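You operate a simulated robot arm through the tools that you are given. There is no shell and no other tool.

You are at the controls of a simulated two-armed robot. One attempt, no reset.

Task
Swap the test bag's AGAIN tag for LARGE, push the red handle home and seal the yellow peg.
Fine: the old tag goes into the small orange tray.

Only the result counts: the job must be done as asked and must still hold three seconds after the hand-in. Knocking over, shifting, dropping, spilling or breaking anything else fails it. Lids that push on must go on centred and level and be pressed home; caps that screw on are set level and turned clockwise until they are tight.

Robot
Two 7-joint arms with fingered hands on one trunk that stands fixed in place. Base frame: the origin is at the foot of the trunk, x ahead of it, y to its left, z up; the work surface is at about z = 92. Units: cm, rad, N and s.
The left shoulder is at [7, 15.7, 128.9], the right one opposite. With the tool pointing down near the work surface each hand reaches from about 30 to 90 cm from the base axis, measured 20 degrees to its own side. Payload 5 kg a hand.
The tool frame of a hand sits at the grasp point between the pads (the TCP): z along the fingers, y along the line on which they close. The tips reach 3.1 cm beyond it. The gripper opens to 15.6 cm; its body begins 8.8 cm behind the TCP. The gripper is a hand of 4 fingers: y runs from the thumb to the fingers, the wrist lies at [0, 0, -24.9] in the tool frame, and closing takes about 1.5 s.
Orientation is that of the tool frame in the base frame, as [roll, pitch, yaw] about the fixed x, y, z axes, in that order (R = Rz(yaw) Ry(pitch) Rx(roll)). With the fingers straight down and closing along the base's y, the tool's x points along the base's -x, its y along +y and its z along -z.

Tools
- The arms move only by the tool drive_tool. It takes "left_series", "right_series" or both (then of equal length, played together; a hand with none holds still); each is a list that holds one entry, the list of rows, each a list of 6 numbers: the shift along the tool's x, y, z in cm, then the turn, a rotation vector about the tool's x, y, z in degrees. In form: [[[x, y, z, ax, ay, az], ...]]. A call has 1 to 20 rows; each row is the pose to reach, as a shift and turn from the pose commanded when the call began, along the tool's axes at that moment. "left_jaw" and "right_jaw" are, for a hand that has rows, the gripper command, from -1 (fully open) to 1 (shut), values between in proportion, set as the call begins (left out, the last holds). Rows are played at 5 a second. More than 5 cm and 0.15 rad between two rows, or a gripper value outside its range, and nothing of the call is played. Where a pose cannot be reached the arm comes as near as it can. A force on the tool above 40 N (or 10 N above the force at the start of the call, whichever is more), or a blocked arm, ends the call early, and 0.2 s more pass. The fingers move at their own pace (about 10.8 cm/s each) and stop on an object; they squeeze with about 22 N. The grip force told is the motor's: it shows also when the fingers shut on nothing. Time passes only in rows, and 0.2 s behind the last, so rows that repeat a pose let the fingers close. The reply holds the time, the measured pose of the TCP, the force on the tool along the base axes, the opening and the grip force, in the units named above and with some noise, with the torque about the TCP (base axes, N m) and any sound that the robot's microphone picked up, and new pictures: "pictures" is both (left out), scene, wrist or none (wrist: the cameras of the hands that moved).
- Cameras (640 x 400 px; columns grow to the right, rows downward): "scene" is now at [13.81, -0.74, 151.68]; the picture's right is [-0.09, -1.00, 0.00], its down [-0.63, 0.06, -0.78] and it looks along [0.77, -0.07, -0.63] (base axes); focal length 335 px, centre (320, 200). "left" rides on the left gripper at [-7.2, 0.2, -11.1] in its tool frame; the picture's right is [-0.02, -1.00, 0.00], its down [0.84, -0.02, -0.55] and it looks along [0.54, -0.01, 0.84] (tool axes); focal length 234 px, centre (320, 200). "right" rides on the right gripper at [7.2, 0.2, -11.1] in its tool frame; the picture's right is [-0.02, 1.00, 0.00], its down [-0.84, -0.02, -0.54] and it looks along [-0.54, -0.01, 0.84] (tool axes); focal length 234 px, centre (320, 200). There is no depth. A picture from a camera that has moved, and an enlarged one, comes with that camera's place and axes in the base frame and with its lens.
- slide_trunk(by): slides the trunk up (or, below 0, down) by that many cm; the arms and the scene camera ride with it, the base frame stays. It gives what a move gives, with no picture.
- set_fingers(finger1, finger2, finger3, thumb_bend, hand): sets how far each is bent, from 0 (flat) to 1 (curled in); at 0.3 the hand is open as for a grip, at 0.7 the pads meet at the TCP. One left out holds its place. A second passes; each finger stops where it meets its share of the squeeze, and holds until it gets a number again. A gripper value or a shape takes the hand back. It gives what a move gives, with no picture; readings hold the bend of each and the force on the fingers (four entries, about 0 where the hand has none), thumb and palm.
- set_grasp(shape, hand): the hand has 4 fingers and takes this shape, open, in about a second: jaw (thumb against the fingers, like two jaws); tri (thumb and two fingers); tip (a fingertip pinch); poke (one finger out to press); point (the index stretched); flat (the hand flat); cup (the hand cupped); fist (a fist). The gripper value then closes the fingers along that shape, each until it touches; the sizes above hold for jaw. It gives what a move gives, with no picture.
- aim_head(pan, tilt): turns the head with the scene camera to pan (to the left, within 1.501 rad either way) and tilt (down, from -0.506 to 1.204), counted from straight ahead of the robot. It gives what a move gives, and a new picture of the scene camera.
- zoom(camera, box): a new picture of the part [left, top, right, bottom] of that camera's present view, enlarged. It takes no simulated time.
- sign_off(): hands the job in; it is judged then, once.

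Nothing tells you positions but the pictures and the camera data. Unless the task says otherwise, let go and move clear before handing in.

The tools are called after "Request:" as a command line: name --argument value ..., lists and objects as JSON in quotes. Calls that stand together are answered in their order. drive_tool: Moves the arms, as the interface text tells. Its arguments: {"type":"object","properties":{"left_series":{"type":"array","items":{"type":"array","items":{"type":"array","items":{"type":"number"}}}},"left_jaw":{"type":"number"},"right_series":{"type":"array","items":{"type":"array","items":{"type":"array","items":{"type":"number"}}}},"right_jaw":{"type":"number"},"pictures":{"type":"string","enum":["both","scene","wrist","none"]}},"required":[]} The other tools are called the same way: slide_trunk (by) moves the trunk up or down; set_grasp (shape, hand) gives the hand a shape; set_fingers (finger1, finger2, finger3, thumb_bend, hand) moves the fingers one by one; aim_head (pan, tilt) turns the head that bears the scene camera; zoom (camera, box) takes an enlarged picture of a part of a camera's view; sign_off () hands the job in.

At the start:

```text
clock: 0.0
left_position: [69.04, 28.03, 124.0]
left_tcp_rot: [-3.142, 0.001, 3.141]
left_ft_force: [-0.6, -0.5, -0.5]
left_ft_torque: [-0.03, 0.0, 0.06]
left_opening: 15.59
left_gripper_force: 0.1
left_shape: jaw
left_bend: [0.3, 0.3, 0.3, 0.3]
left_finger forces: [0.1, 0.1, 0.0, 0.0, 0.0, 0.0]
right_position: [49.81, -19.79, 128.74]
right_tcp_rot: [3.14, 0.002, 3.141]
right_ft_force: [0.5, 0.4, 1.5]
right_ft_torque: [-0.03, -0.02, 0.0]
right_opening: 15.6
right_gripper_force: 0.3
right_shape: jaw
right_bend: [0.3, 0.3, 0.3, 0.3]
right_finger forces: [0.0, 0.0, 0.0, 0.0, 0.0, 0.0]
trunk travel left (down, up): [-67.5, 26.5]
head pan, tilt (commanded): [-0.089, 0.679]
```

scene: 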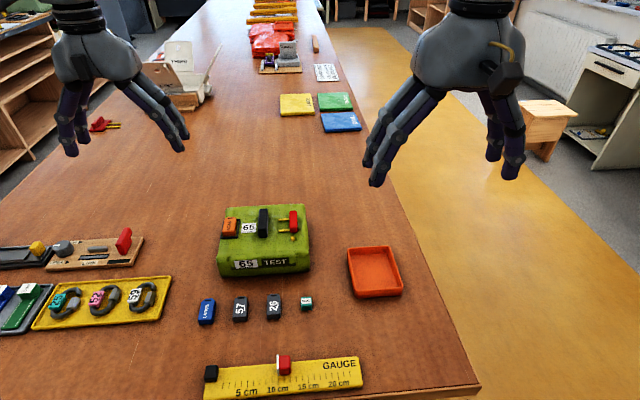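
right: 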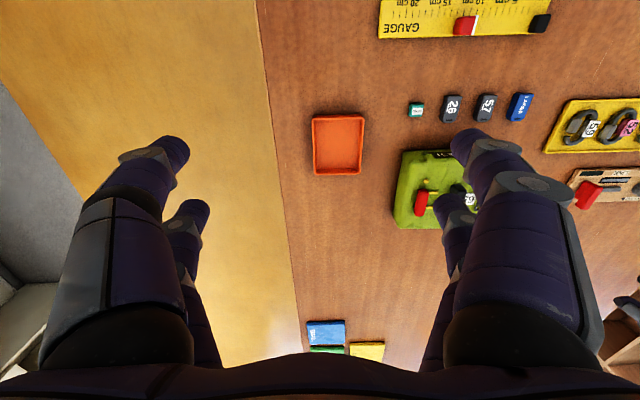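
left: 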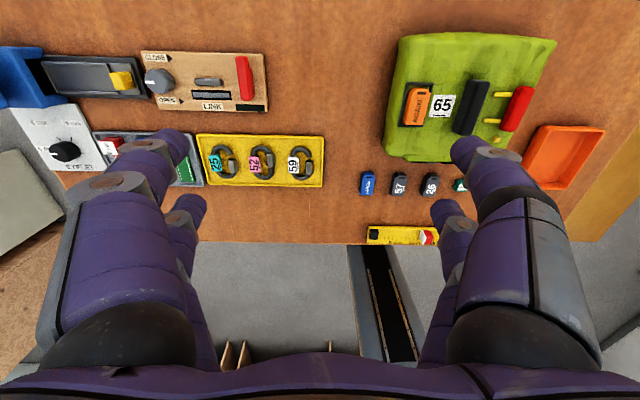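

I see a green test bag with an orange tag, a "65" label, a black piece and a red handle on yellow pins, with an orange tray to its right and small tags and caps nearer to me. I'll zoom in to read them before I move anything.

Request:
zoom --camera "scene" --box '[200, 190, 330, 290]'

Request:
zoom --camera "scene" --box '[180, 270, 420, 400]'

Request:
zoom --camera "left" --box '[340, 20, 620, 250]'

Request:
zoom --camera "scene" --box '[0, 210, 200, 340]'

Request:
zoom --camera "right" --box '[300, 60, 560, 240]'

```text
4.00 times, centred on (265, 240) of scene
camera zoom: at [13.81, -0.74, 151.68], right [-0.09, -1.0, 0.0], down [-0.63, 0.06, -0.78], along [0.77, -0.07, -0.63], focal length 1340 px, centre (540, 40)
```

zoom: 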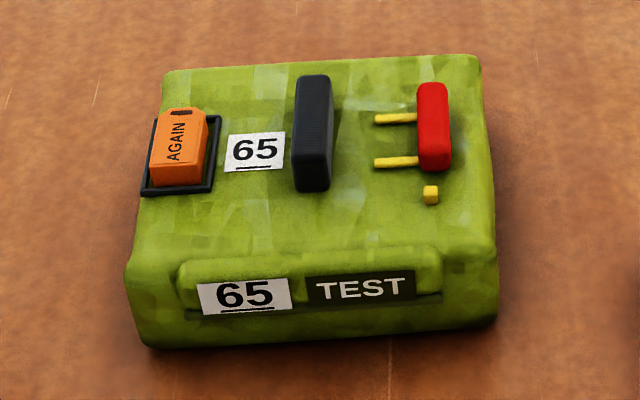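

```text
2.67 times, centred on (300, 335) of scene
camera zoom: at [13.81, -0.74, 151.68], right [-0.09, -1.0, 0.0], down [-0.63, 0.06, -0.78], along [0.77, -0.07, -0.63], focal length 894 px, centre (373, -160)
```

zoom: 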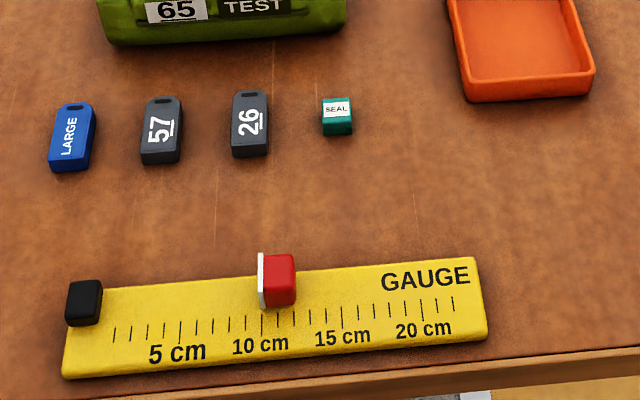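

```text
1.74 times, centred on (480, 135) of left
camera zoom: at [76.21, 28.28, 135.04], right [0.02, -1.0, 0.0], down [-0.84, -0.02, 0.55], along [-0.54, -0.01, -0.84], focal length 407 px, centre (42, 313)
```

zoom: 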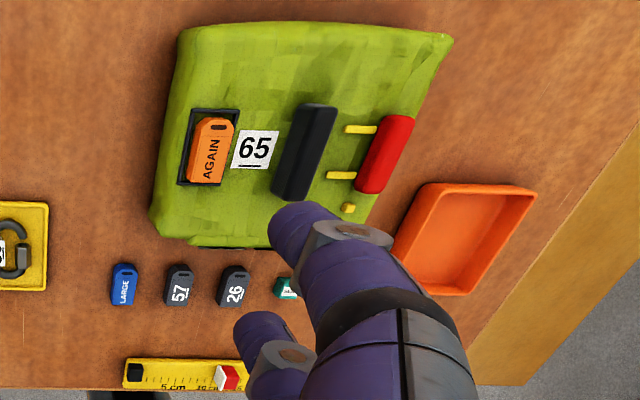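

```text
3.08 times, centred on (100, 275) of scene
camera zoom: at [13.81, -0.74, 151.68], right [-0.09, -1.0, 0.0], down [-0.63, 0.06, -0.78], along [0.77, -0.07, -0.63], focal length 1031 px, centre (997, -31)
```

zoom: 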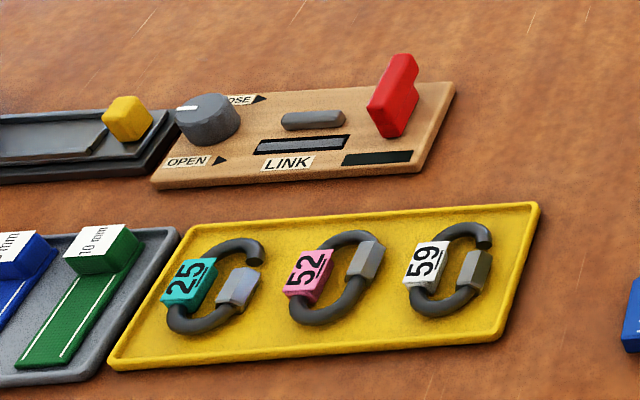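

```text
2.22 times, centred on (430, 150) of right
camera zoom: at [42.55, -19.58, 139.83], right [0.03, 1.0, 0.0], down [0.84, -0.02, 0.55], along [0.55, -0.01, -0.84], focal length 520 px, centre (76, 311)
```

zoom: 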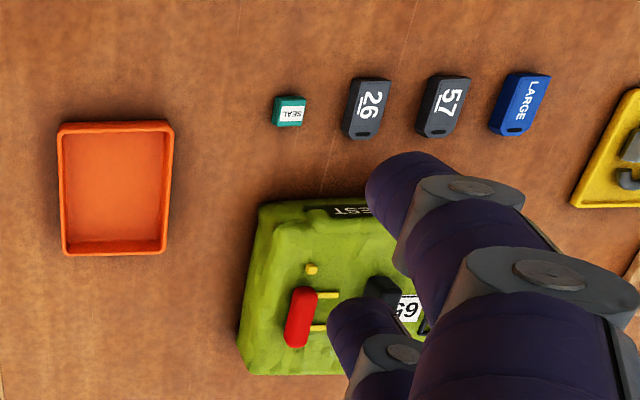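

The bag is at about x 62–78, y −3…17, with its top near z 98. The blue LARGE tag is near (53, 18), the SEAL cap near (53, −1.5) and the tray near (61, −17). I'll move the left hand aside and bring the right wrist camera over the bag for a closer look.

Request:
drive_tool --left_series '[[[0, 2, 0, 0, 0, 0], [0, 4, 0, 0, 0, 0], [0, 6, 0, 0, 0, 0], [0, 8, 0, 0, 0, 0], [0, 10, 0, 0, 0, 0], [0, 12, 0, 0, 0, 0], [0, 14, 0, 0, 0, 0], [0, 16, 0, 0, 0, 0], [0, 16, 0, 0, 0, 0]]]' --right_series '[[[-1.2, 3.2, 0, 0, 0, 0], [-2.5, 6.4, 0, 0, 0, 0], [-3.8, 9.6, 1, 0, 0, 0], [-5.2, 12.9, 3, 0, 0, 0], [-6.5, 16.1, 5, 0, 0, 0], [-8, 19.3, 7.5, 0, 0, 0], [-9.3, 22.5, 9.5, 0, 0, 0], [-10.6, 25.8, 11.5, 0, 0, 0], [-10.6, 25.8, 11.5, 0, 0, 0]]]' --pictures "both"

```text
clock: 2.0
left_position: [68.93, 43.84, 123.77]
left_tcp_rot: [3.141, -0.002, 3.141]
left_ft_force: [0.9, 0.7, -0.2]
left_ft_torque: [0.04, 0.01, 0.0]
left_opening: 15.59
left_gripper_force: 0.1
left_shape: jaw
left_bend: [0.3, 0.3, 0.3, 0.3]
left_finger forces: [0.0, 0.0, 0.0, 0.0, 0.1, 0.1]
right_position: [55.92, -2.56, 117.15]
right_tcp_rot: [3.138, 0.001, 3.137]
right_ft_force: [0.0, 0.4, -0.3]
right_ft_torque: [-0.02, -0.02, -0.02]
right_opening: 15.6
right_gripper_force: 0.0
right_shape: jaw
right_bend: [0.3, 0.3, 0.3, 0.3]
right_finger forces: [0.0, 0.0, 0.1, 0.0, 0.0, 0.0]
right hand out of reach, approached as far as the arm can: row 6, 7, 8, 9
trunk travel left (down, up): [-67.5, 26.5]
head pan, tilt (commanded): [-0.089, 0.679]
camera scene: at [13.96, -0.82, 151.67], right [-0.09, -1.0, 0.0], down [-0.63, 0.06, -0.78], along [0.77, -0.07, -0.63], focal length 335 px, centre (320, 200)
camera right: at [48.82, -2.36, 128.22], right [0.03, 1.0, 0.0], down [0.84, -0.02, 0.55], along [0.55, -0.01, -0.84], focal length 234 px, centre (320, 200)
camera left: at [76.17, 44.09, 134.77], right [0.02, -1.0, 0.0], down [-0.84, -0.02, 0.55], along [-0.55, -0.01, -0.84], focal length 234 px, centre (320, 200)
```

scene: 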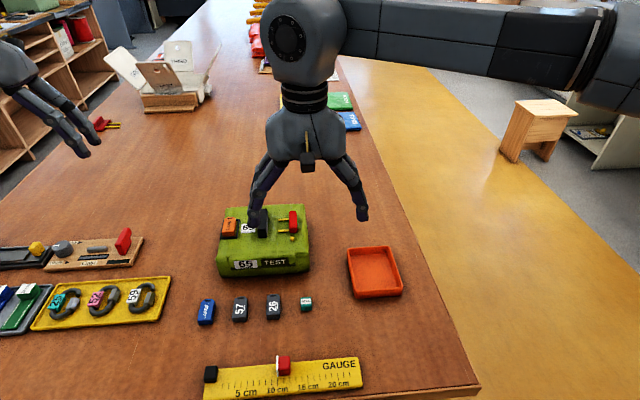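
right: 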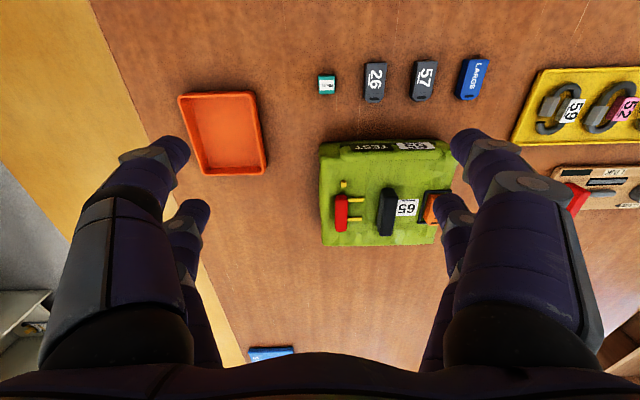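
left: 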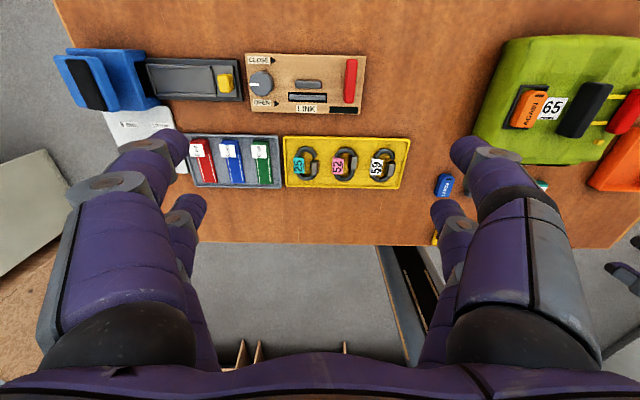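

The right arm stopped short at about y = −2.6, so its reach toward the left is limited in this orientation. I'll zoom in on the bag from here before choosing an approach.

Request:
zoom --camera "right" --box '[300, 120, 480, 260]'

Request:
zoom --camera "left" --box '[440, 30, 640, 200]'

Request:
zoom --camera "right" --box '[300, 40, 500, 120]'

```text
2.86 times, centred on (390, 190) of right
camera zoom: at [48.82, -2.36, 128.22], right [0.03, 1.0, 0.0], down [0.84, -0.02, 0.55], along [0.55, -0.01, -0.84], focal length 669 px, centre (120, 229)
```

zoom: 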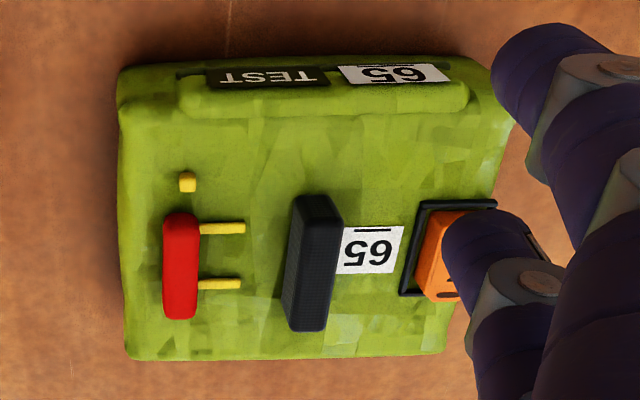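

```text
2.35 times, centred on (540, 115) of left
camera zoom: at [76.17, 44.09, 134.77], right [0.02, -1.0, 0.0], down [-0.84, -0.02, 0.55], along [-0.55, -0.01, -0.84], focal length 551 px, centre (-198, 400)
```

zoom: 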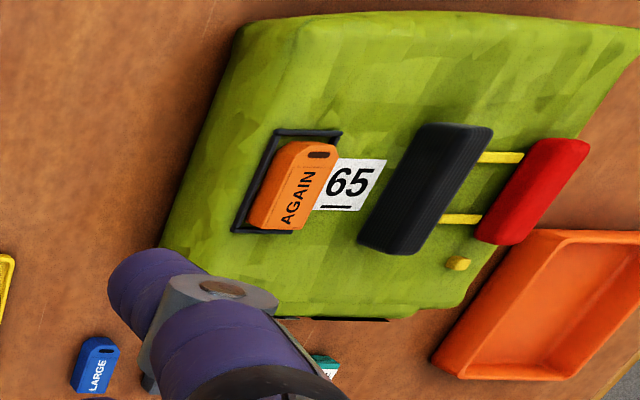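

```text
3.20 times, centred on (400, 80) of right
camera zoom: at [48.82, -2.36, 128.22], right [0.03, 1.0, 0.0], down [0.84, -0.02, 0.55], along [0.55, -0.01, -0.84], focal length 749 px, centre (64, 584)
```

zoom: 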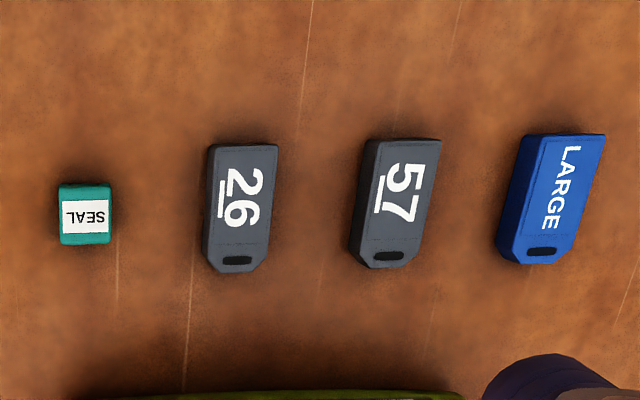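

Close up, the red handle has two yellow prongs pointing at the black bar, so home should be toward +y, and the small yellow peg sits just in front of it. I'll try yawing the right hand to see whether that gives it more reach leftward.

Request:
drive_tool --right_series '[[[0, 0, 0, 0, 0, -8], [0, 0, 0, 0, 0, -16], [0, 0, 0, 0, 0, -24], [0, 0, 0, 0, 0, -32], [0, 0, 0, 0, 0, -40], [0, 0, 0, 0, 0, -40]]]' --pictures "scene"

```text
clock: 3.4
left_position: [68.72, 44.0, 123.78]
left_tcp_rot: [3.141, 0.0, -3.14]
left_ft_force: [-1.0, -0.2, 0.0]
left_ft_torque: [0.05, -0.01, 0.02]
left_opening: 15.58
left_gripper_force: 0.0
left_shape: jaw
left_bend: [0.3, 0.3, 0.3, 0.3]
left_finger forces: [0.1, 0.0, 0.0, 0.0, 0.0, 0.0]
right_position: [56.05, -2.61, 117.17]
right_tcp_rot: [-3.141, 0.001, -2.443]
right_ft_force: [-0.6, -0.7, -0.5]
right_ft_torque: [-0.02, 0.01, -0.02]
right_opening: 15.58
right_gripper_force: 0.1
right_shape: jaw
right_bend: [0.3, 0.3, 0.3, 0.3]
right_finger forces: [0.0, 0.0, 0.0, 0.0, 0.1, 0.0]
trunk travel left (down, up): [-67.5, 26.5]
head pan, tilt (commanded): [-0.089, 0.679]
camera scene: at [13.79, -0.72, 151.69], right [-0.09, -1.0, 0.0], down [-0.63, 0.06, -0.78], along [0.77, -0.07, -0.63], focal length 335 px, centre (320, 200)
```

scene: 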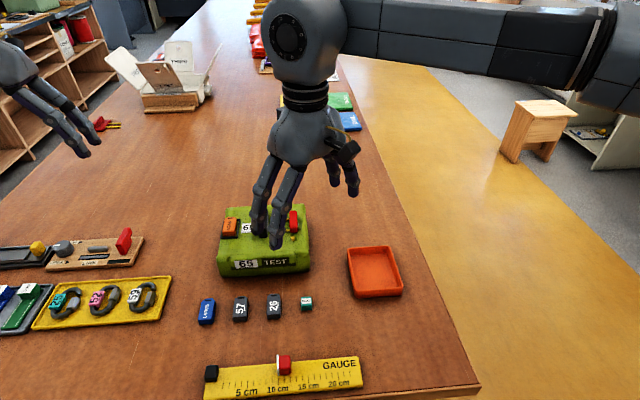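

Yaw alone doesn't change the limit. I'll see how far the right hand goes straight toward +y from here, still at a safe height.

Request:
drive_tool --right_series '[[[-1.29, 1.53, 0, 0, 0, 0], [-2.57, 3.06, 0, 0, 0, 0], [-3.86, 4.6, 0, 0, 0, 0], [-5.14, 6.13, 0, 0, 0, 0], [-6.43, 7.66, 0, 0, 0, 0], [-6.43, 7.66, 0, 0, 0, 0]]]' --pictures "none"

```text
clock: 4.8
left_position: [68.85, 44.04, 123.74]
left_tcp_rot: [-3.14, 0.001, 3.142]
left_ft_force: [-0.3, -0.3, 0.4]
left_ft_torque: [-0.01, 0.0, -0.01]
left_opening: 15.61
left_gripper_force: 0.0
left_shape: jaw
left_bend: [0.3, 0.3, 0.3, 0.3]
left_finger forces: [0.0, 0.0, 0.0, 0.0, 0.1, 0.1]
right_position: [53.35, -1.11, 117.02]
right_tcp_rot: [3.139, 0.004, -2.446]
right_ft_force: [-0.1, 0.0, -0.2]
right_ft_torque: [0.04, 0.0, 0.03]
right_opening: 15.62
right_gripper_force: 0.1
right_shape: jaw
right_bend: [0.3, 0.3, 0.3, 0.3]
right_finger forces: [0.1, 0.0, 0.1, 0.0, 0.0, 0.1]
right hand out of reach, approached as far as the arm can: row 1, 2, 3, 4, 5, 6
trunk travel left (down, up): [-67.5, 26.5]
head pan, tilt (commanded): [-0.089, 0.679]
```

The hand slid along a boundary, so something like a shoulder limit is holding the elbow. I'll raise the trunk and test the reach again.

Request:
slide_trunk --by 20

Request:
drive_tool --right_series '[[[0, 0, 4, 0, 0, 0], [0, 0, 8, 0, 0, 0], [0, 0, 12, 0, 0, 0], [0, 0, 16, 0, 0, 0], [0, 0, 19, 0, 0, 0], [-1.29, 1.53, 19, 0, 0, 0], [-2.57, 3.06, 19, 0, 0, 0], [-3.86, 4.6, 19, 0, 0, 0], [-5.14, 6.13, 19, 0, 0, 0], [-6.43, 7.66, 19, 0, 0, 0], [-6.43, 7.66, 19, 0, 0, 0]]]' --pictures "scene"

```text
clock: 7.0
left_position: [68.73, 44.11, 143.7]
left_tcp_rot: [3.141, -0.002, 3.141]
left_ft_force: [0.0, 0.2, 0.5]
left_ft_torque: [-0.02, 0.02, 0.0]
left_opening: 15.58
left_gripper_force: 0.1
left_shape: jaw
left_bend: [0.3, 0.3, 0.3, 0.3]
left_finger forces: [0.0, 0.0, 0.0, 0.0, 0.1, 0.0]
right_position: [53.21, -1.16, 136.99]
right_tcp_rot: [3.141, 0.003, -2.444]
right_ft_force: [-0.6, -0.2, 0.4]
right_ft_torque: [0.03, 0.01, 0.01]
right_opening: 15.6
right_gripper_force: 0.1
right_shape: jaw
right_bend: [0.3, 0.3, 0.3, 0.3]
right_finger forces: [0.0, 0.0, 0.1, 0.0, 0.0, 0.0]
trunk travel left (down, up): [-87.5, 6.5]
head pan, tilt (commanded): [-0.089, 0.679]
```

```text
clock: 9.4
left_position: [68.85, 44.04, 143.75]
left_tcp_rot: [-3.141, 0.001, -3.14]
left_ft_force: [-0.3, -0.2, 0.3]
left_ft_torque: [0.03, 0.02, -0.04]
left_opening: 15.59
left_gripper_force: 0.0
left_shape: jaw
left_bend: [0.3, 0.3, 0.3, 0.3]
left_finger forces: [0.0, 0.0, 0.0, 0.0, 0.0, 0.0]
right_position: [50.05, -2.39, 121.66]
right_tcp_rot: [3.139, 0.004, -2.446]
right_ft_force: [-0.5, -0.5, -0.4]
right_ft_torque: [-0.01, -0.06, 0.01]
right_opening: 15.6
right_gripper_force: 0.0
right_shape: jaw
right_bend: [0.3, 0.3, 0.3, 0.3]
right_finger forces: [0.0, 0.0, 0.0, 0.1, 0.0, 0.1]
right hand out of reach, approached as far as the arm can: row 2, 3, 4, 5, 6, 7, 8, 9, 10, 11
trunk travel left (down, up): [-87.5, 6.5]
head pan, tilt (commanded): [-0.089, 0.679]
camera scene: at [13.83, -0.74, 171.68], right [-0.09, -1.0, 0.0], down [-0.63, 0.06, -0.78], along [0.77, -0.07, -0.63], focal length 335 px, centre (320, 200)
```

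scene: 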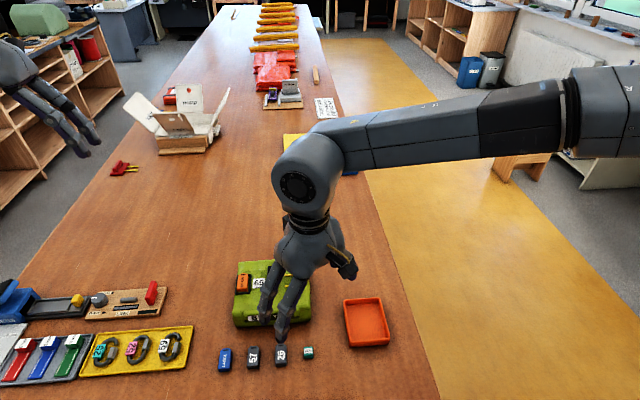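

Raising the trunk made the reach worse. I'll turn the head to see how the right arm is bent.

Request:
aim_head --pan -0.8 --tilt 0.45

```text
clock: 10.4
left_position: [68.8, 44.07, 143.73]
left_tcp_rot: [-3.14, 0.0, 3.142]
left_ft_force: [-0.3, -0.7, -0.2]
left_ft_torque: [-0.03, -0.01, 0.01]
left_opening: 15.58
left_gripper_force: 0.0
left_shape: jaw
left_bend: [0.3, 0.3, 0.3, 0.3]
left_finger forces: [0.0, 0.0, 0.1, 0.0, 0.0, 0.0]
right_position: [50.06, -2.38, 121.64]
right_tcp_rot: [3.139, 0.005, -2.445]
right_ft_force: [0.3, -0.7, 0.4]
right_ft_torque: [-0.02, -0.01, 0.03]
right_opening: 15.6
right_gripper_force: 0.0
right_shape: jaw
right_bend: [0.3, 0.3, 0.3, 0.3]
right_finger forces: [0.0, 0.0, 0.0, 0.1, 0.1, 0.1]
trunk travel left (down, up): [-87.5, 6.5]
head pan, tilt (commanded): [-0.799, 0.45]
camera scene: at [11.68, -6.53, 173.73], right [-0.72, -0.7, 0.0], down [-0.3, 0.31, -0.9], along [0.63, -0.65, -0.44], focal length 335 px, centre (320, 200)
```

scene: 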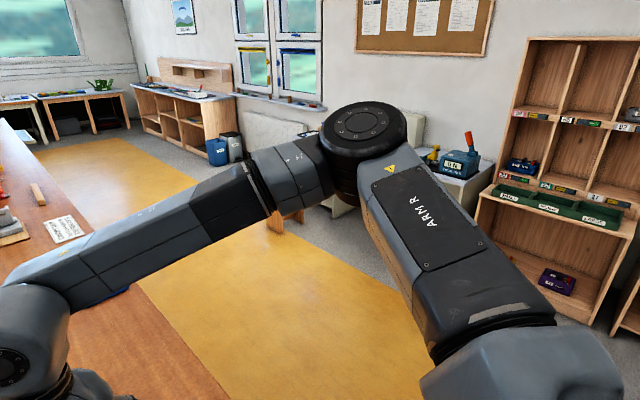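

The elbow is winged up and out, which is what limits the hand. I'll take the right hand back, undo the yaw and then pitch it forward, which should tuck the elbow into a lower posture.

Request:
drive_tool --right_series '[[[1.5, -3.3, -1.6, 0, 0, 8], [3, -6.7, -3.2, 0, 0, 16], [4.5, -10, -4.8, 0, 0, 24], [6, -13.4, -6.4, 0, 0, 32], [7.49, -16.7, -8, 0, 0, 40], [7.49, -16.7, -8, 0, 0, 40]]]' --pictures "scene"

```text
clock: 11.8
left_position: [68.85, 44.02, 143.64]
left_tcp_rot: [3.141, -0.002, -3.141]
left_ft_force: [-0.5, -0.8, -0.4]
left_ft_torque: [-0.01, -0.03, 0.01]
left_opening: 15.6
left_gripper_force: 0.0
left_shape: jaw
left_bend: [0.3, 0.3, 0.3, 0.3]
left_finger forces: [0.0, 0.1, 0.1, 0.0, 0.0, 0.0]
right_position: [55.17, -20.03, 129.7]
right_tcp_rot: [3.139, 0.002, 3.138]
right_ft_force: [-0.3, 0.5, 0.5]
right_ft_torque: [-0.01, -0.03, 0.01]
right_opening: 15.6
right_gripper_force: 0.0
right_shape: jaw
right_bend: [0.3, 0.3, 0.3, 0.3]
right_finger forces: [0.1, 0.0, 0.0, 0.0, 0.0, 0.1]
trunk travel left (down, up): [-87.5, 6.5]
head pan, tilt (commanded): [-0.799, 0.45]
camera scene: at [11.72, -6.51, 173.73], right [-0.72, -0.7, 0.0], down [-0.3, 0.31, -0.9], along [0.63, -0.65, -0.44], focal length 335 px, centre (320, 200)
```

scene: 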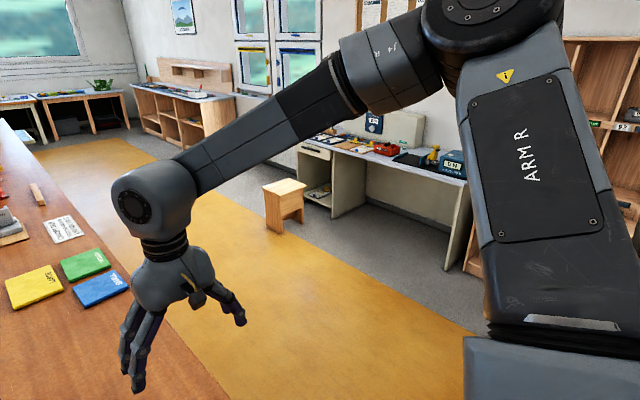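

Request:
drive_tool --right_series '[[[-2, 0, 0, 0, -8, 0], [-4, 0, 0, 0, -16, 0], [-6, 0, 0, 0, -24, 0], [-8, 0, 0, 0, -32, 0], [-10, 0, 0, 0, -40, 0], [-12, 0, 0, 0, -48, 0], [-14, 0, 0, 0, -56, 0], [-15, 0, 0, 0, -64, 0], [-15, 0, 0, 0, -64, 0]]]' --pictures "scene"

```text
clock: 13.8
left_position: [68.96, 44.24, 143.56]
left_tcp_rot: [-3.14, -0.001, -3.141]
left_ft_force: [0.2, 0.0, 0.2]
left_ft_torque: [-0.04, 0.07, 0.03]
left_opening: 15.58
left_gripper_force: 0.0
left_shape: jaw
left_bend: [0.3, 0.3, 0.3, 0.3]
left_finger forces: [0.0, 0.0, 0.0, 0.0, 0.0, 0.0]
right_position: [70.01, -21.0, 130.73]
right_tcp_rot: [-3.14, 1.112, -3.138]
right_ft_force: [-1.1, 0.3, 0.1]
right_ft_torque: [0.0, 0.0, -0.03]
right_opening: 15.58
right_gripper_force: 0.1
right_shape: jaw
right_bend: [0.3, 0.3, 0.3, 0.3]
right_finger forces: [0.1, 0.0, 0.1, 0.0, 0.0, 0.1]
right hand out of reach, approached as far as the arm can: row 8, 9
trunk travel left (down, up): [-87.5, 6.5]
head pan, tilt (commanded): [-0.799, 0.45]
camera scene: at [11.81, -6.34, 173.73], right [-0.72, -0.7, 0.0], down [-0.3, 0.31, -0.9], along [0.63, -0.65, -0.43], focal length 335 px, centre (320, 200)
```

scene: 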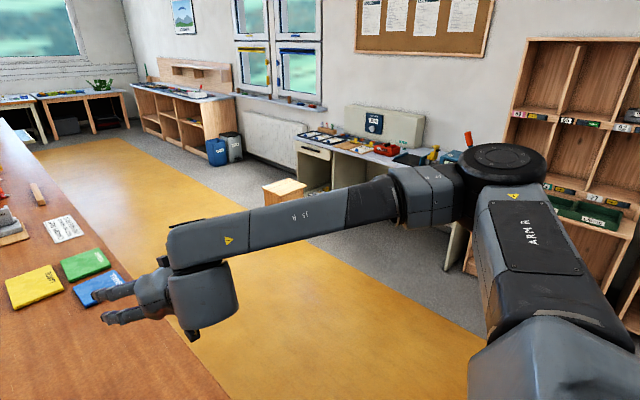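

Request:
drive_tool --right_series '[[[0, 4, 0, 0, 0, 0], [0, 8, 0, 0, 0, 0], [0, 12, 0, 0, 0, 0], [0, 16, 0, 0, 0, 0], [0, 20, 0, 0, 0, 0], [0, 24, 0, 0, 0, 0], [0, 28, 0, 0, 0, 0], [0, 32, 0, 0, 0, 0], [0, 32, 0, 0, 0, 0]]]' --pictures "scene"

```text
clock: 15.8
left_position: [68.89, 44.12, 143.62]
left_tcp_rot: [-3.139, -0.001, 3.141]
left_ft_force: [-0.8, 0.5, -0.1]
left_ft_torque: [-0.01, 0.0, -0.02]
left_opening: 15.61
left_gripper_force: 0.1
left_shape: jaw
left_bend: [0.3, 0.3, 0.3, 0.3]
left_finger forces: [0.0, 0.1, 0.0, 0.1, 0.1, 0.0]
right_position: [71.97, -0.37, 140.32]
right_tcp_rot: [-3.075, 1.072, -3.056]
right_ft_force: [1.3, 0.7, -0.3]
right_ft_torque: [-0.02, 0.03, -0.01]
right_opening: 15.6
right_gripper_force: 0.0
right_shape: jaw
right_bend: [0.3, 0.3, 0.3, 0.3]
right_finger forces: [0.1, 0.0, 0.1, 0.0, 0.0, 0.0]
right hand out of reach, approached as far as the arm can: row 1, 2, 3, 4, 5, 6, 7, 8, 9
trunk travel left (down, up): [-87.5, 6.5]
head pan, tilt (commanded): [-0.799, 0.45]
camera scene: at [11.75, -6.36, 173.73], right [-0.72, -0.7, 0.0], down [-0.3, 0.31, -0.9], along [0.63, -0.65, -0.43], focal length 335 px, centre (320, 200)
```

scene: 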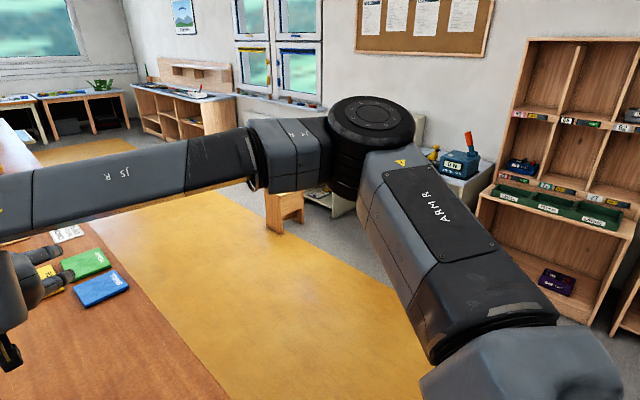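

Wrist travel stops at about the same y whatever the hand tilt, so a lower trunk relative to the wrist should help. I'll bring the right hand back to vertical and lift both hands well clear before I lower the trunk.

Request:
drive_tool --right_series '[[[-0.2, -1.8, -2.6, -0.1, 7.7, 0.3], [-0.4, -3.6, -5.2, -0.2, 15.4, 0.6], [-0.6, -5.4, -7.8, -0.3, 23, 0.9], [-0.8, -7.2, -10.4, -0.4, 30.7, 1.2], [-1, -9, -13, -0.5, 38.4, 1.5], [-1.2, -10.9, -15.5, -0.6, 46, 1.8], [-1.4, -12.7, -18.1, -0.7, 53.7, 2.1], [-1.6, -14.5, -20.7, -0.77, 61.4, 2.4], [-1.6, -14.5, -20.7, -0.77, 61.4, 2.4]]]' --left_series '[[[0, 0, -2.5, 0, 0, 0], [0, 0, -5, 0, 0, 0], [0, 0, -7.5, 0, 0, 0], [0, 0, -10, 0, 0, 0], [0, 0, -12.5, 0, 0, 0], [0, 0, -15, 0, 0, 0], [0, 0, -17.5, 0, 0, 0], [0, 0, -20, 0, 0, 0], [0, 0, -20, 0, 0, 0]]]' --pictures "scene"

```text
clock: 17.8
left_position: [69.16, 43.92, 163.96]
left_tcp_rot: [-3.139, 0.002, -3.142]
left_ft_force: [0.6, -0.1, -0.7]
left_ft_torque: [0.01, 0.01, -0.02]
left_opening: 15.59
left_gripper_force: 0.1
left_shape: jaw
left_bend: [0.3, 0.3, 0.3, 0.3]
left_finger forces: [0.0, 0.1, 0.0, 0.0, 0.0, 0.0]
right_position: [54.51, -15.07, 151.67]
right_tcp_rot: [3.141, 0.002, 3.142]
right_ft_force: [-0.6, -0.4, 0.0]
right_ft_torque: [-0.01, -0.04, 0.03]
right_opening: 15.6
right_gripper_force: 0.1
right_shape: jaw
right_bend: [0.3, 0.3, 0.3, 0.3]
right_finger forces: [0.0, 0.0, 0.0, 0.1, 0.0, 0.0]
trunk travel left (down, up): [-87.5, 6.5]
head pan, tilt (commanded): [-0.799, 0.45]
camera scene: at [11.63, -6.57, 173.73], right [-0.72, -0.7, 0.0], down [-0.3, 0.31, -0.9], along [0.63, -0.65, -0.44], focal length 335 px, centre (320, 200)
```

scene: 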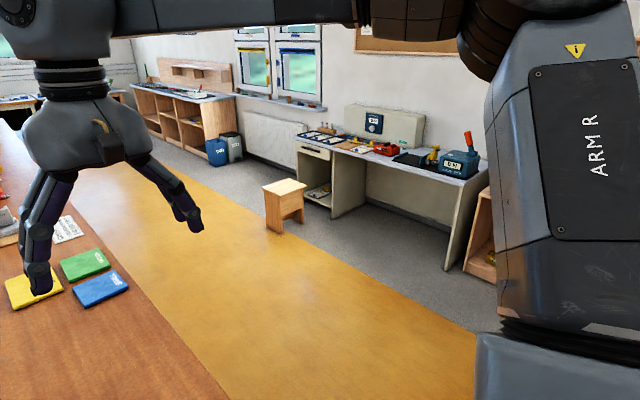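

Request:
drive_tool --right_series '[[[0, 4, 0, 0, 0, 0], [0, 8, 0, 0, 0, 0], [0, 12, 0, 0, 0, 0], [0, 16, 0, 0, 0, 0], [0, 20, 0, 0, 0, 0], [0, 24, 0, 0, 0, 0], [0, 28, 0, 0, 0, 0], [0, 28, 0, 0, 0, 0]]]' --pictures "scene"

```text
clock: 19.6
left_position: [69.08, 44.21, 163.86]
left_tcp_rot: [-3.141, 0.001, 3.141]
left_ft_force: [-0.2, 0.5, -0.4]
left_ft_torque: [0.01, -0.03, -0.01]
left_opening: 15.58
left_gripper_force: 0.0
left_shape: jaw
left_bend: [0.3, 0.3, 0.3, 0.3]
left_finger forces: [0.0, 0.0, 0.0, 0.1, 0.0, 0.1]
right_position: [50.64, -1.7, 148.09]
right_tcp_rot: [3.141, 0.005, 3.138]
right_ft_force: [0.2, 0.3, 0.0]
right_ft_torque: [0.02, -0.03, 0.04]
right_opening: 15.59
right_gripper_force: 0.1
right_shape: jaw
right_bend: [0.3, 0.3, 0.3, 0.3]
right_finger forces: [0.0, 0.0, 0.0, 0.0, 0.0, 0.0]
right hand out of reach, approached as far as the arm can: row 3, 4, 5, 6, 7, 8
trunk travel left (down, up): [-87.5, 6.5]
head pan, tilt (commanded): [-0.799, 0.45]
camera scene: at [11.61, -6.54, 173.74], right [-0.72, -0.7, 0.0], down [-0.3, 0.31, -0.9], along [0.63, -0.65, -0.43], focal length 335 px, centre (320, 200)
```

scene: 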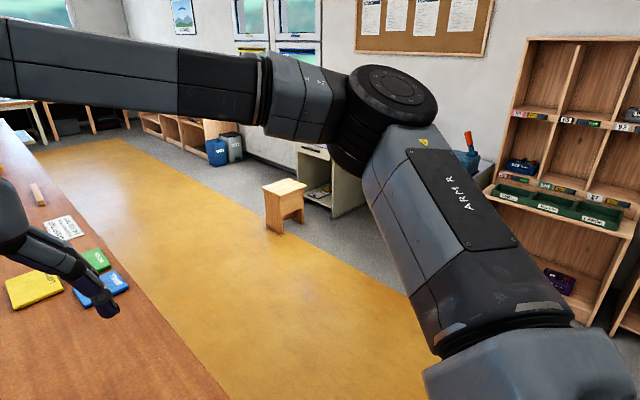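

Request:
aim_head --pan -1.1 --tilt 0.9

Request:
aim_head --pan 0.9 --tilt 0.6

```text
clock: 20.5
left_position: [69.08, 44.03, 163.68]
left_tcp_rot: [3.141, 0.001, 3.141]
left_ft_force: [0.2, -0.5, -1.1]
left_ft_torque: [-0.03, 0.0, -0.03]
left_opening: 15.6
left_gripper_force: 0.1
left_shape: jaw
left_bend: [0.3, 0.3, 0.3, 0.3]
left_finger forces: [0.0, 0.0, 0.0, 0.1, 0.0, 0.0]
right_position: [50.67, -1.7, 148.1]
right_tcp_rot: [-3.141, 0.005, 3.141]
right_ft_force: [-0.7, -0.7, 0.1]
right_ft_torque: [-0.01, -0.02, 0.02]
right_opening: 15.59
right_gripper_force: 0.3
right_shape: jaw
right_bend: [0.3, 0.3, 0.3, 0.3]
right_finger forces: [0.0, 0.0, 0.0, 0.0, 0.0, 0.0]
trunk travel left (down, up): [-87.5, 6.5]
head pan, tilt (commanded): [-1.1, 0.901]
camera scene: at [8.7, -6.74, 169.9], right [-0.89, -0.45, 0.0], down [-0.36, 0.7, -0.62], along [0.28, -0.55, -0.78], focal length 335 px, centre (320, 200)
```

scene: 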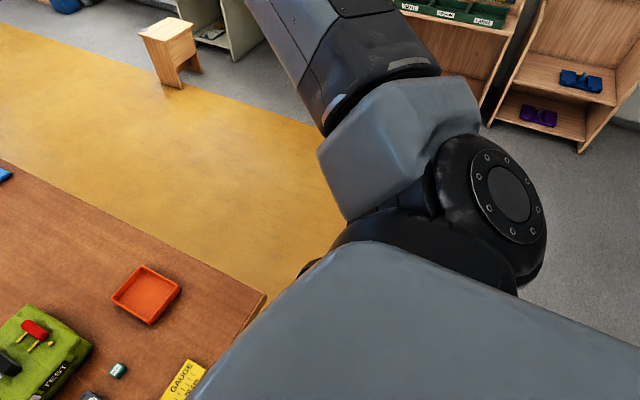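

```text
clock: 22.5
left_position: [69.21, 44.05, 163.71]
left_tcp_rot: [-3.14, -0.001, 3.141]
left_ft_force: [0.2, -0.7, 0.0]
left_ft_torque: [0.0, 0.0, -0.04]
left_opening: 15.6
left_gripper_force: 0.1
left_shape: jaw
left_bend: [0.3, 0.3, 0.3, 0.3]
left_finger forces: [0.1, 0.0, 0.0, 0.0, 0.1, 0.1]
right_position: [50.61, -1.77, 148.04]
right_tcp_rot: [3.141, 0.005, 3.139]
right_ft_force: [-0.1, 0.0, -0.3]
right_ft_torque: [0.01, 0.0, 0.03]
right_opening: 15.62
right_gripper_force: 0.0
right_shape: jaw
right_bend: [0.3, 0.3, 0.3, 0.3]
right_finger forces: [0.0, 0.0, 0.0, 0.0, 0.0, 0.0]
trunk travel left (down, up): [-87.5, 6.5]
head pan, tilt (commanded): [0.901, 0.6]
camera scene: at [10.77, 6.95, 172.37], right [0.78, -0.62, 0.0], down [-0.35, -0.44, -0.82], along [0.51, 0.65, -0.57], focal length 335 px, centre (320, 200)
```

scene: 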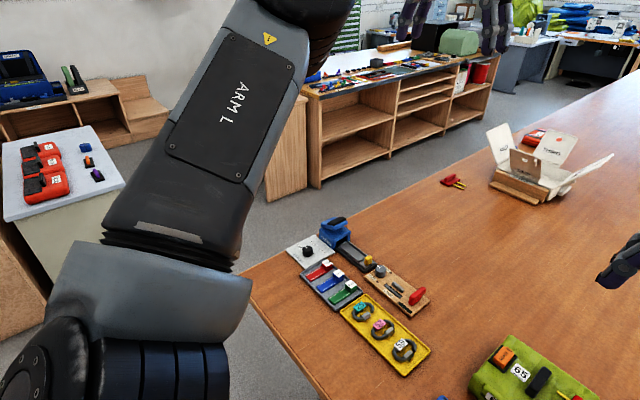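

Both arms carry the elbow high and out, so near the centre line I'll have to tilt the hands a little. I'll put the trunk back, aim the head at the workspace and look at the tip-pinch shape on both hands.

Request:
slide_trunk --by -20

Request:
set_grasp --shape "tip" --hand "left"

Request:
set_grasp --shape "tip" --hand "right"

Request:
aim_head --pan 0.05 --tilt 0.75

Request:
zoom --camera "right" --box '[0, 0, 640, 400]'

Request:
zoom --camera "left" --box '[0, 0, 640, 400]'

```text
clock: 24.6
left_position: [69.1, 43.95, 143.94]
left_tcp_rot: [-3.142, 0.0, -3.142]
left_ft_force: [0.2, 0.5, -0.2]
left_ft_torque: [-0.02, 0.01, -0.02]
left_opening: 15.6
left_gripper_force: 0.0
left_shape: jaw
left_bend: [0.3, 0.3, 0.3, 0.3]
left_finger forces: [0.0, 0.0, 0.1, 0.0, 0.0, 0.1]
right_position: [50.61, -1.69, 128.08]
right_tcp_rot: [3.141, 0.004, 3.141]
right_ft_force: [-0.7, 0.8, 0.0]
right_ft_torque: [-0.01, 0.01, -0.03]
right_opening: 15.6
right_gripper_force: 0.1
right_shape: jaw
right_bend: [0.3, 0.3, 0.3, 0.3]
right_finger forces: [0.1, 0.0, 0.0, 0.0, 0.0, 0.0]
trunk travel left (down, up): [-67.5, 26.5]
head pan, tilt (commanded): [0.901, 0.6]
```

```text
clock: 25.5
left_position: [69.08, 44.04, 143.84]
left_tcp_rot: [-3.141, 0.001, 3.141]
left_ft_force: [-0.7, 0.6, -0.2]
left_ft_torque: [0.06, 0.04, 0.01]
left_opening: 15.58
left_gripper_force: 0.0
left_shape: tip
left_bend: [0.3, 0.3, 0.3, 0.3]
left_finger forces: [0.0, 0.0, 0.0, 0.0, 0.0, 0.1]
right_position: [50.68, -1.76, 128.08]
right_tcp_rot: [-3.14, 0.006, 3.14]
right_ft_force: [-0.4, -0.4, 0.1]
right_ft_torque: [0.01, -0.06, 0.01]
right_opening: 15.62
right_gripper_force: 0.1
right_shape: jaw
right_bend: [0.3, 0.3, 0.3, 0.3]
right_finger forces: [0.0, 0.0, 0.1, 0.1, 0.0, 0.0]
trunk travel left (down, up): [-67.5, 26.5]
head pan, tilt (commanded): [0.901, 0.6]
```

```text
clock: 26.4
left_position: [69.22, 43.99, 143.82]
left_tcp_rot: [-3.141, 0.0, 3.141]
left_ft_force: [-1.0, 0.4, -0.1]
left_ft_torque: [-0.02, -0.04, -0.02]
left_opening: 15.61
left_gripper_force: 0.1
left_shape: tip
left_bend: [0.3, 0.3, 0.3, 0.3]
left_finger forces: [0.0, 0.0, 0.1, 0.0, 0.0, 0.0]
right_position: [50.73, -1.71, 127.98]
right_tcp_rot: [3.141, 0.005, 3.14]
right_ft_force: [0.6, 0.3, 0.5]
right_ft_torque: [-0.01, -0.02, 0.01]
right_opening: 15.59
right_gripper_force: 0.1
right_shape: tip
right_bend: [0.3, 0.3, 0.3, 0.3]
right_finger forces: [0.0, 0.0, 0.0, 0.0, 0.0, 0.1]
trunk travel left (down, up): [-67.5, 26.5]
head pan, tilt (commanded): [0.901, 0.6]
```

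```text
clock: 27.6
left_position: [69.05, 44.02, 143.83]
left_tcp_rot: [3.14, -0.001, -3.141]
left_ft_force: [0.1, 0.0, -0.3]
left_ft_torque: [-0.03, -0.03, 0.01]
left_opening: 15.58
left_gripper_force: 0.1
left_shape: tip
left_bend: [0.3, 0.3, 0.3, 0.3]
left_finger forces: [0.0, 0.0, 0.0, 0.1, 0.0, 0.0]
right_position: [50.6, -1.73, 128.02]
right_tcp_rot: [3.14, 0.006, 3.139]
right_ft_force: [0.2, -0.2, -1.0]
right_ft_torque: [0.0, -0.03, 0.0]
right_opening: 15.61
right_gripper_force: 0.0
right_shape: tip
right_bend: [0.3, 0.3, 0.3, 0.3]
right_finger forces: [0.1, 0.0, 0.1, 0.1, 0.0, 0.0]
trunk travel left (down, up): [-67.5, 26.5]
head pan, tilt (commanded): [0.051, 0.75]
camera scene: at [13.55, 0.46, 151.08], right [0.05, -1.0, 0.0], down [-0.68, -0.04, -0.73], along [0.73, 0.04, -0.68], focal length 335 px, centre (320, 200)
```

scene: 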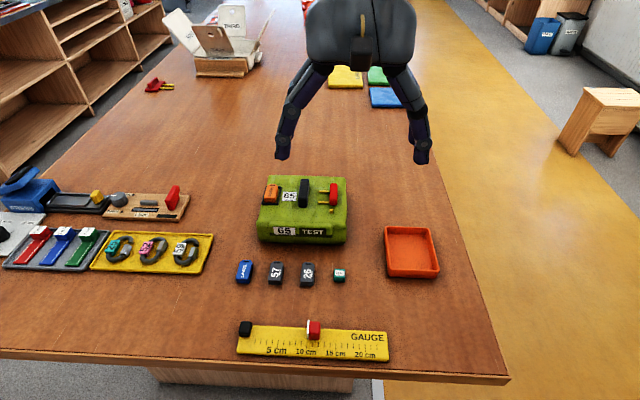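

```text
1.00 times, centred on (320, 200) of right (not enlarged: the box is as wide or as high as the picture)
camera zoom: at [43.49, -1.5, 139.13], right [0.03, 1.0, 0.0], down [0.84, -0.02, 0.55], along [0.55, -0.01, -0.84], focal length 234 px, centre (320, 200)
```

zoom: 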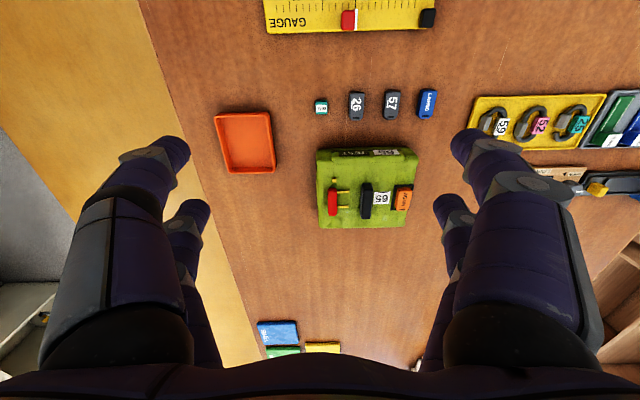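

```text
1.00 times, centred on (320, 200) of left (not enlarged: the box is as wide or as high as the picture)
camera zoom: at [76.36, 44.21, 154.91], right [0.02, -1.0, 0.0], down [-0.84, -0.02, 0.54], along [-0.54, -0.01, -0.84], focal length 234 px, centre (320, 200)
```

zoom: 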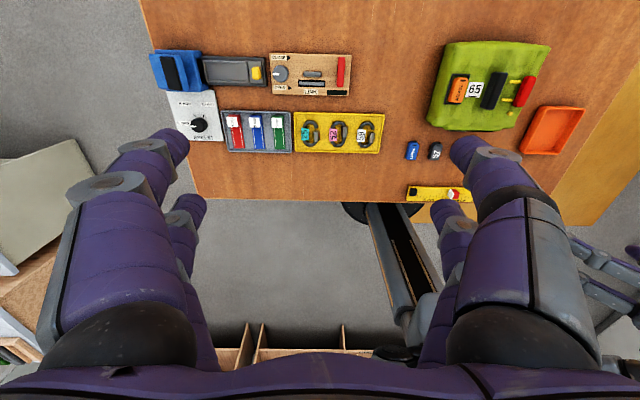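

I'll partly close both hands in tip shape to see which digits actually move.

Request:
drive_tool --right_series '[[[0, 0, 0, 0, 0, 0], [0, 0, 0, 0, 0, 0], [0, 0, 0, 0, 0, 0], [0, 0, 0, 0, 0, 0], [0, 0, 0, 0, 0, 0], [0, 0, 0, 0, 0, 0]]]' --right_jaw 0.4 --left_series '[[[0, 0, 0, 0, 0, 0], [0, 0, 0, 0, 0, 0], [0, 0, 0, 0, 0, 0], [0, 0, 0, 0, 0, 0], [0, 0, 0, 0, 0, 0], [0, 0, 0, 0, 0, 0]]]' --left_jaw 1.0

```text
clock: 29.0
left_position: [69.16, 43.98, 143.76]
left_tcp_rot: [3.141, 0.0, 3.141]
left_ft_force: [-0.3, 0.2, 0.4]
left_ft_torque: [-0.03, 0.02, 0.02]
left_opening: 0.02
left_gripper_force: 22.3
left_shape: tip
left_bend: [0.7, 0.7, 0.7, 0.7]
left_finger forces: [0.0, 0.0, 0.0, 0.1, 0.0, 0.0]
right_position: [50.69, -1.76, 127.98]
right_tcp_rot: [-3.141, 0.006, 3.141]
right_ft_force: [-0.9, 0.0, -0.3]
right_ft_torque: [0.01, 0.01, 0.01]
right_opening: 4.73
right_gripper_force: 0.2
right_shape: tip
right_bend: [0.73, 0.73, 0.73, 0.7]
right_finger forces: [0.0, 0.0, 0.0, 0.0, 0.1, 0.1]
trunk travel left (down, up): [-67.5, 26.5]
head pan, tilt (commanded): [0.051, 0.75]
camera scene: at [13.55, 0.45, 151.08], right [0.05, -1.0, 0.0], down [-0.68, -0.03, -0.73], along [0.73, 0.04, -0.68], focal length 335 px, centre (320, 200)
camera right: at [43.49, -1.5, 139.13], right [0.03, 1.0, 0.0], down [0.84, -0.02, 0.55], along [0.55, -0.01, -0.84], focal length 234 px, centre (320, 200)
camera left: at [76.36, 44.21, 154.91], right [0.02, -1.0, 0.0], down [-0.84, -0.02, 0.54], along [-0.54, -0.01, -0.84], focal length 234 px, centre (320, 200)
```

scene: 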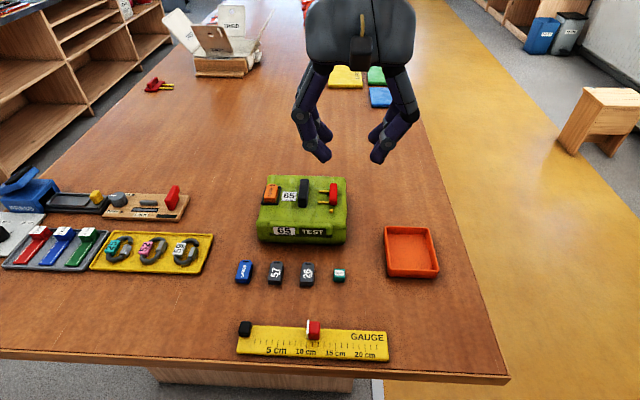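
right: 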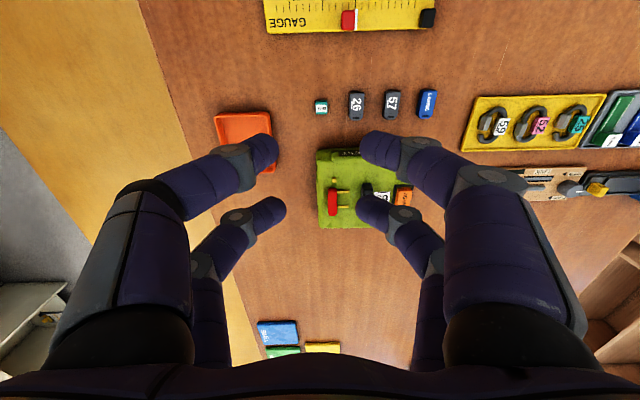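
left: 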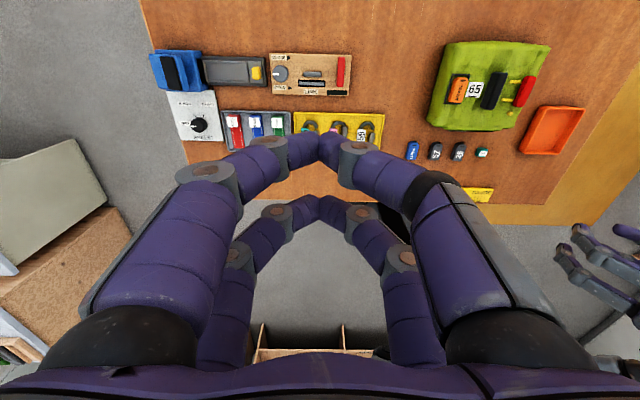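

The hand has two pairs of opposing digits, about 4.5 cm apart. I'll move them one at a time on the right hand to learn which number belongs to which digit.

Request:
set_grasp --shape "jaw" --hand "right"

Request:
set_fingers --hand "right" --finger1 0.7 --finger2 0.0 --finger3 0.3 --thumb_bend 0.7

Request:
zoom --camera "right" --box '[0, 0, 640, 400]'

Request:
zoom --camera "scene" --box '[240, 0, 480, 180]'

```text
clock: 29.9
left_position: [69.18, 44.01, 143.77]
left_tcp_rot: [-3.141, 0.001, -3.141]
left_ft_force: [-1.3, 0.1, -1.0]
left_ft_torque: [0.02, 0.03, 0.01]
left_opening: 0.0
left_gripper_force: 21.6
left_shape: tip
left_bend: [0.7, 0.7, 0.7, 0.7]
left_finger forces: [0.0, 0.1, 0.1, 0.1, 0.1, 0.0]
right_position: [50.67, -1.7, 127.95]
right_tcp_rot: [3.141, 0.007, 3.139]
right_ft_force: [-0.6, 0.1, -0.2]
right_ft_torque: [0.01, 0.0, -0.02]
right_opening: 15.6
right_gripper_force: 0.0
right_shape: jaw
right_bend: [0.3, 0.3, 0.3, 0.3]
right_finger forces: [0.0, 0.0, 0.1, 0.0, 0.0, 0.0]
trunk travel left (down, up): [-67.5, 26.5]
head pan, tilt (commanded): [0.051, 0.75]
```

```text
clock: 30.9
left_position: [69.07, 43.95, 143.81]
left_tcp_rot: [-3.141, 0.0, -3.14]
left_ft_force: [0.0, -0.6, -0.8]
left_ft_torque: [-0.02, -0.03, 0.0]
left_opening: 0.0
left_gripper_force: 22.4
left_shape: tip
left_bend: [0.7, 0.7, 0.7, 0.7]
left_finger forces: [0.0, 0.0, 0.1, 0.1, 0.1, 0.0]
right_position: [50.69, -1.79, 128.08]
right_tcp_rot: [3.141, 0.005, 3.14]
right_ft_force: [0.2, 0.5, 0.1]
right_ft_torque: [0.0, -0.02, -0.04]
right_opening: 0.48
right_gripper_force: 0.0
right_shape: fingers
right_bend: [0.7, 0.0, 0.3, 0.7]
right_finger forces: [0.0, 0.0, 0.1, 0.0, 0.1, 0.0]
trunk travel left (down, up): [-67.5, 26.5]
head pan, tilt (commanded): [0.051, 0.75]
```

```text
1.00 times, centred on (320, 200) of right (not enlarged: the box is as wide or as high as the picture)
camera zoom: at [43.49, -1.5, 139.13], right [0.03, 1.0, 0.0], down [0.84, -0.02, 0.55], along [0.55, -0.01, -0.84], focal length 234 px, centre (320, 200)
```

zoom: 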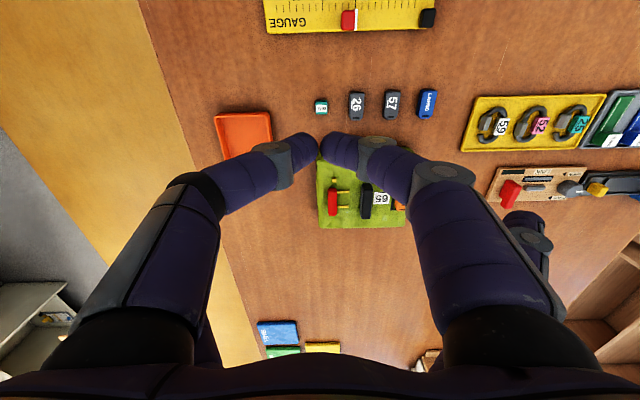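

```text
2.22 times, centred on (360, 90) of scene
camera zoom: at [13.55, 0.45, 151.08], right [0.05, -1.0, 0.0], down [-0.68, -0.03, -0.73], along [0.73, 0.04, -0.68], focal length 745 px, centre (231, 444)
```

zoom: 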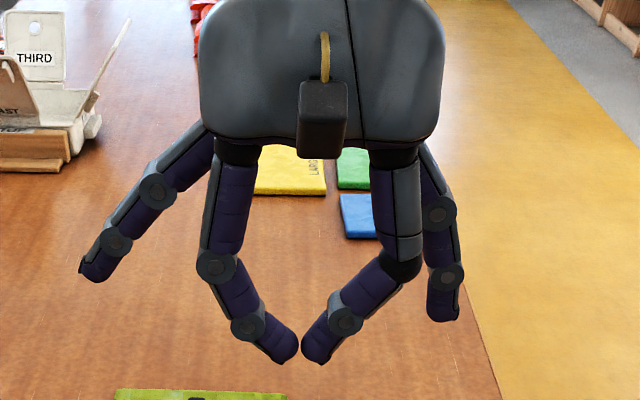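

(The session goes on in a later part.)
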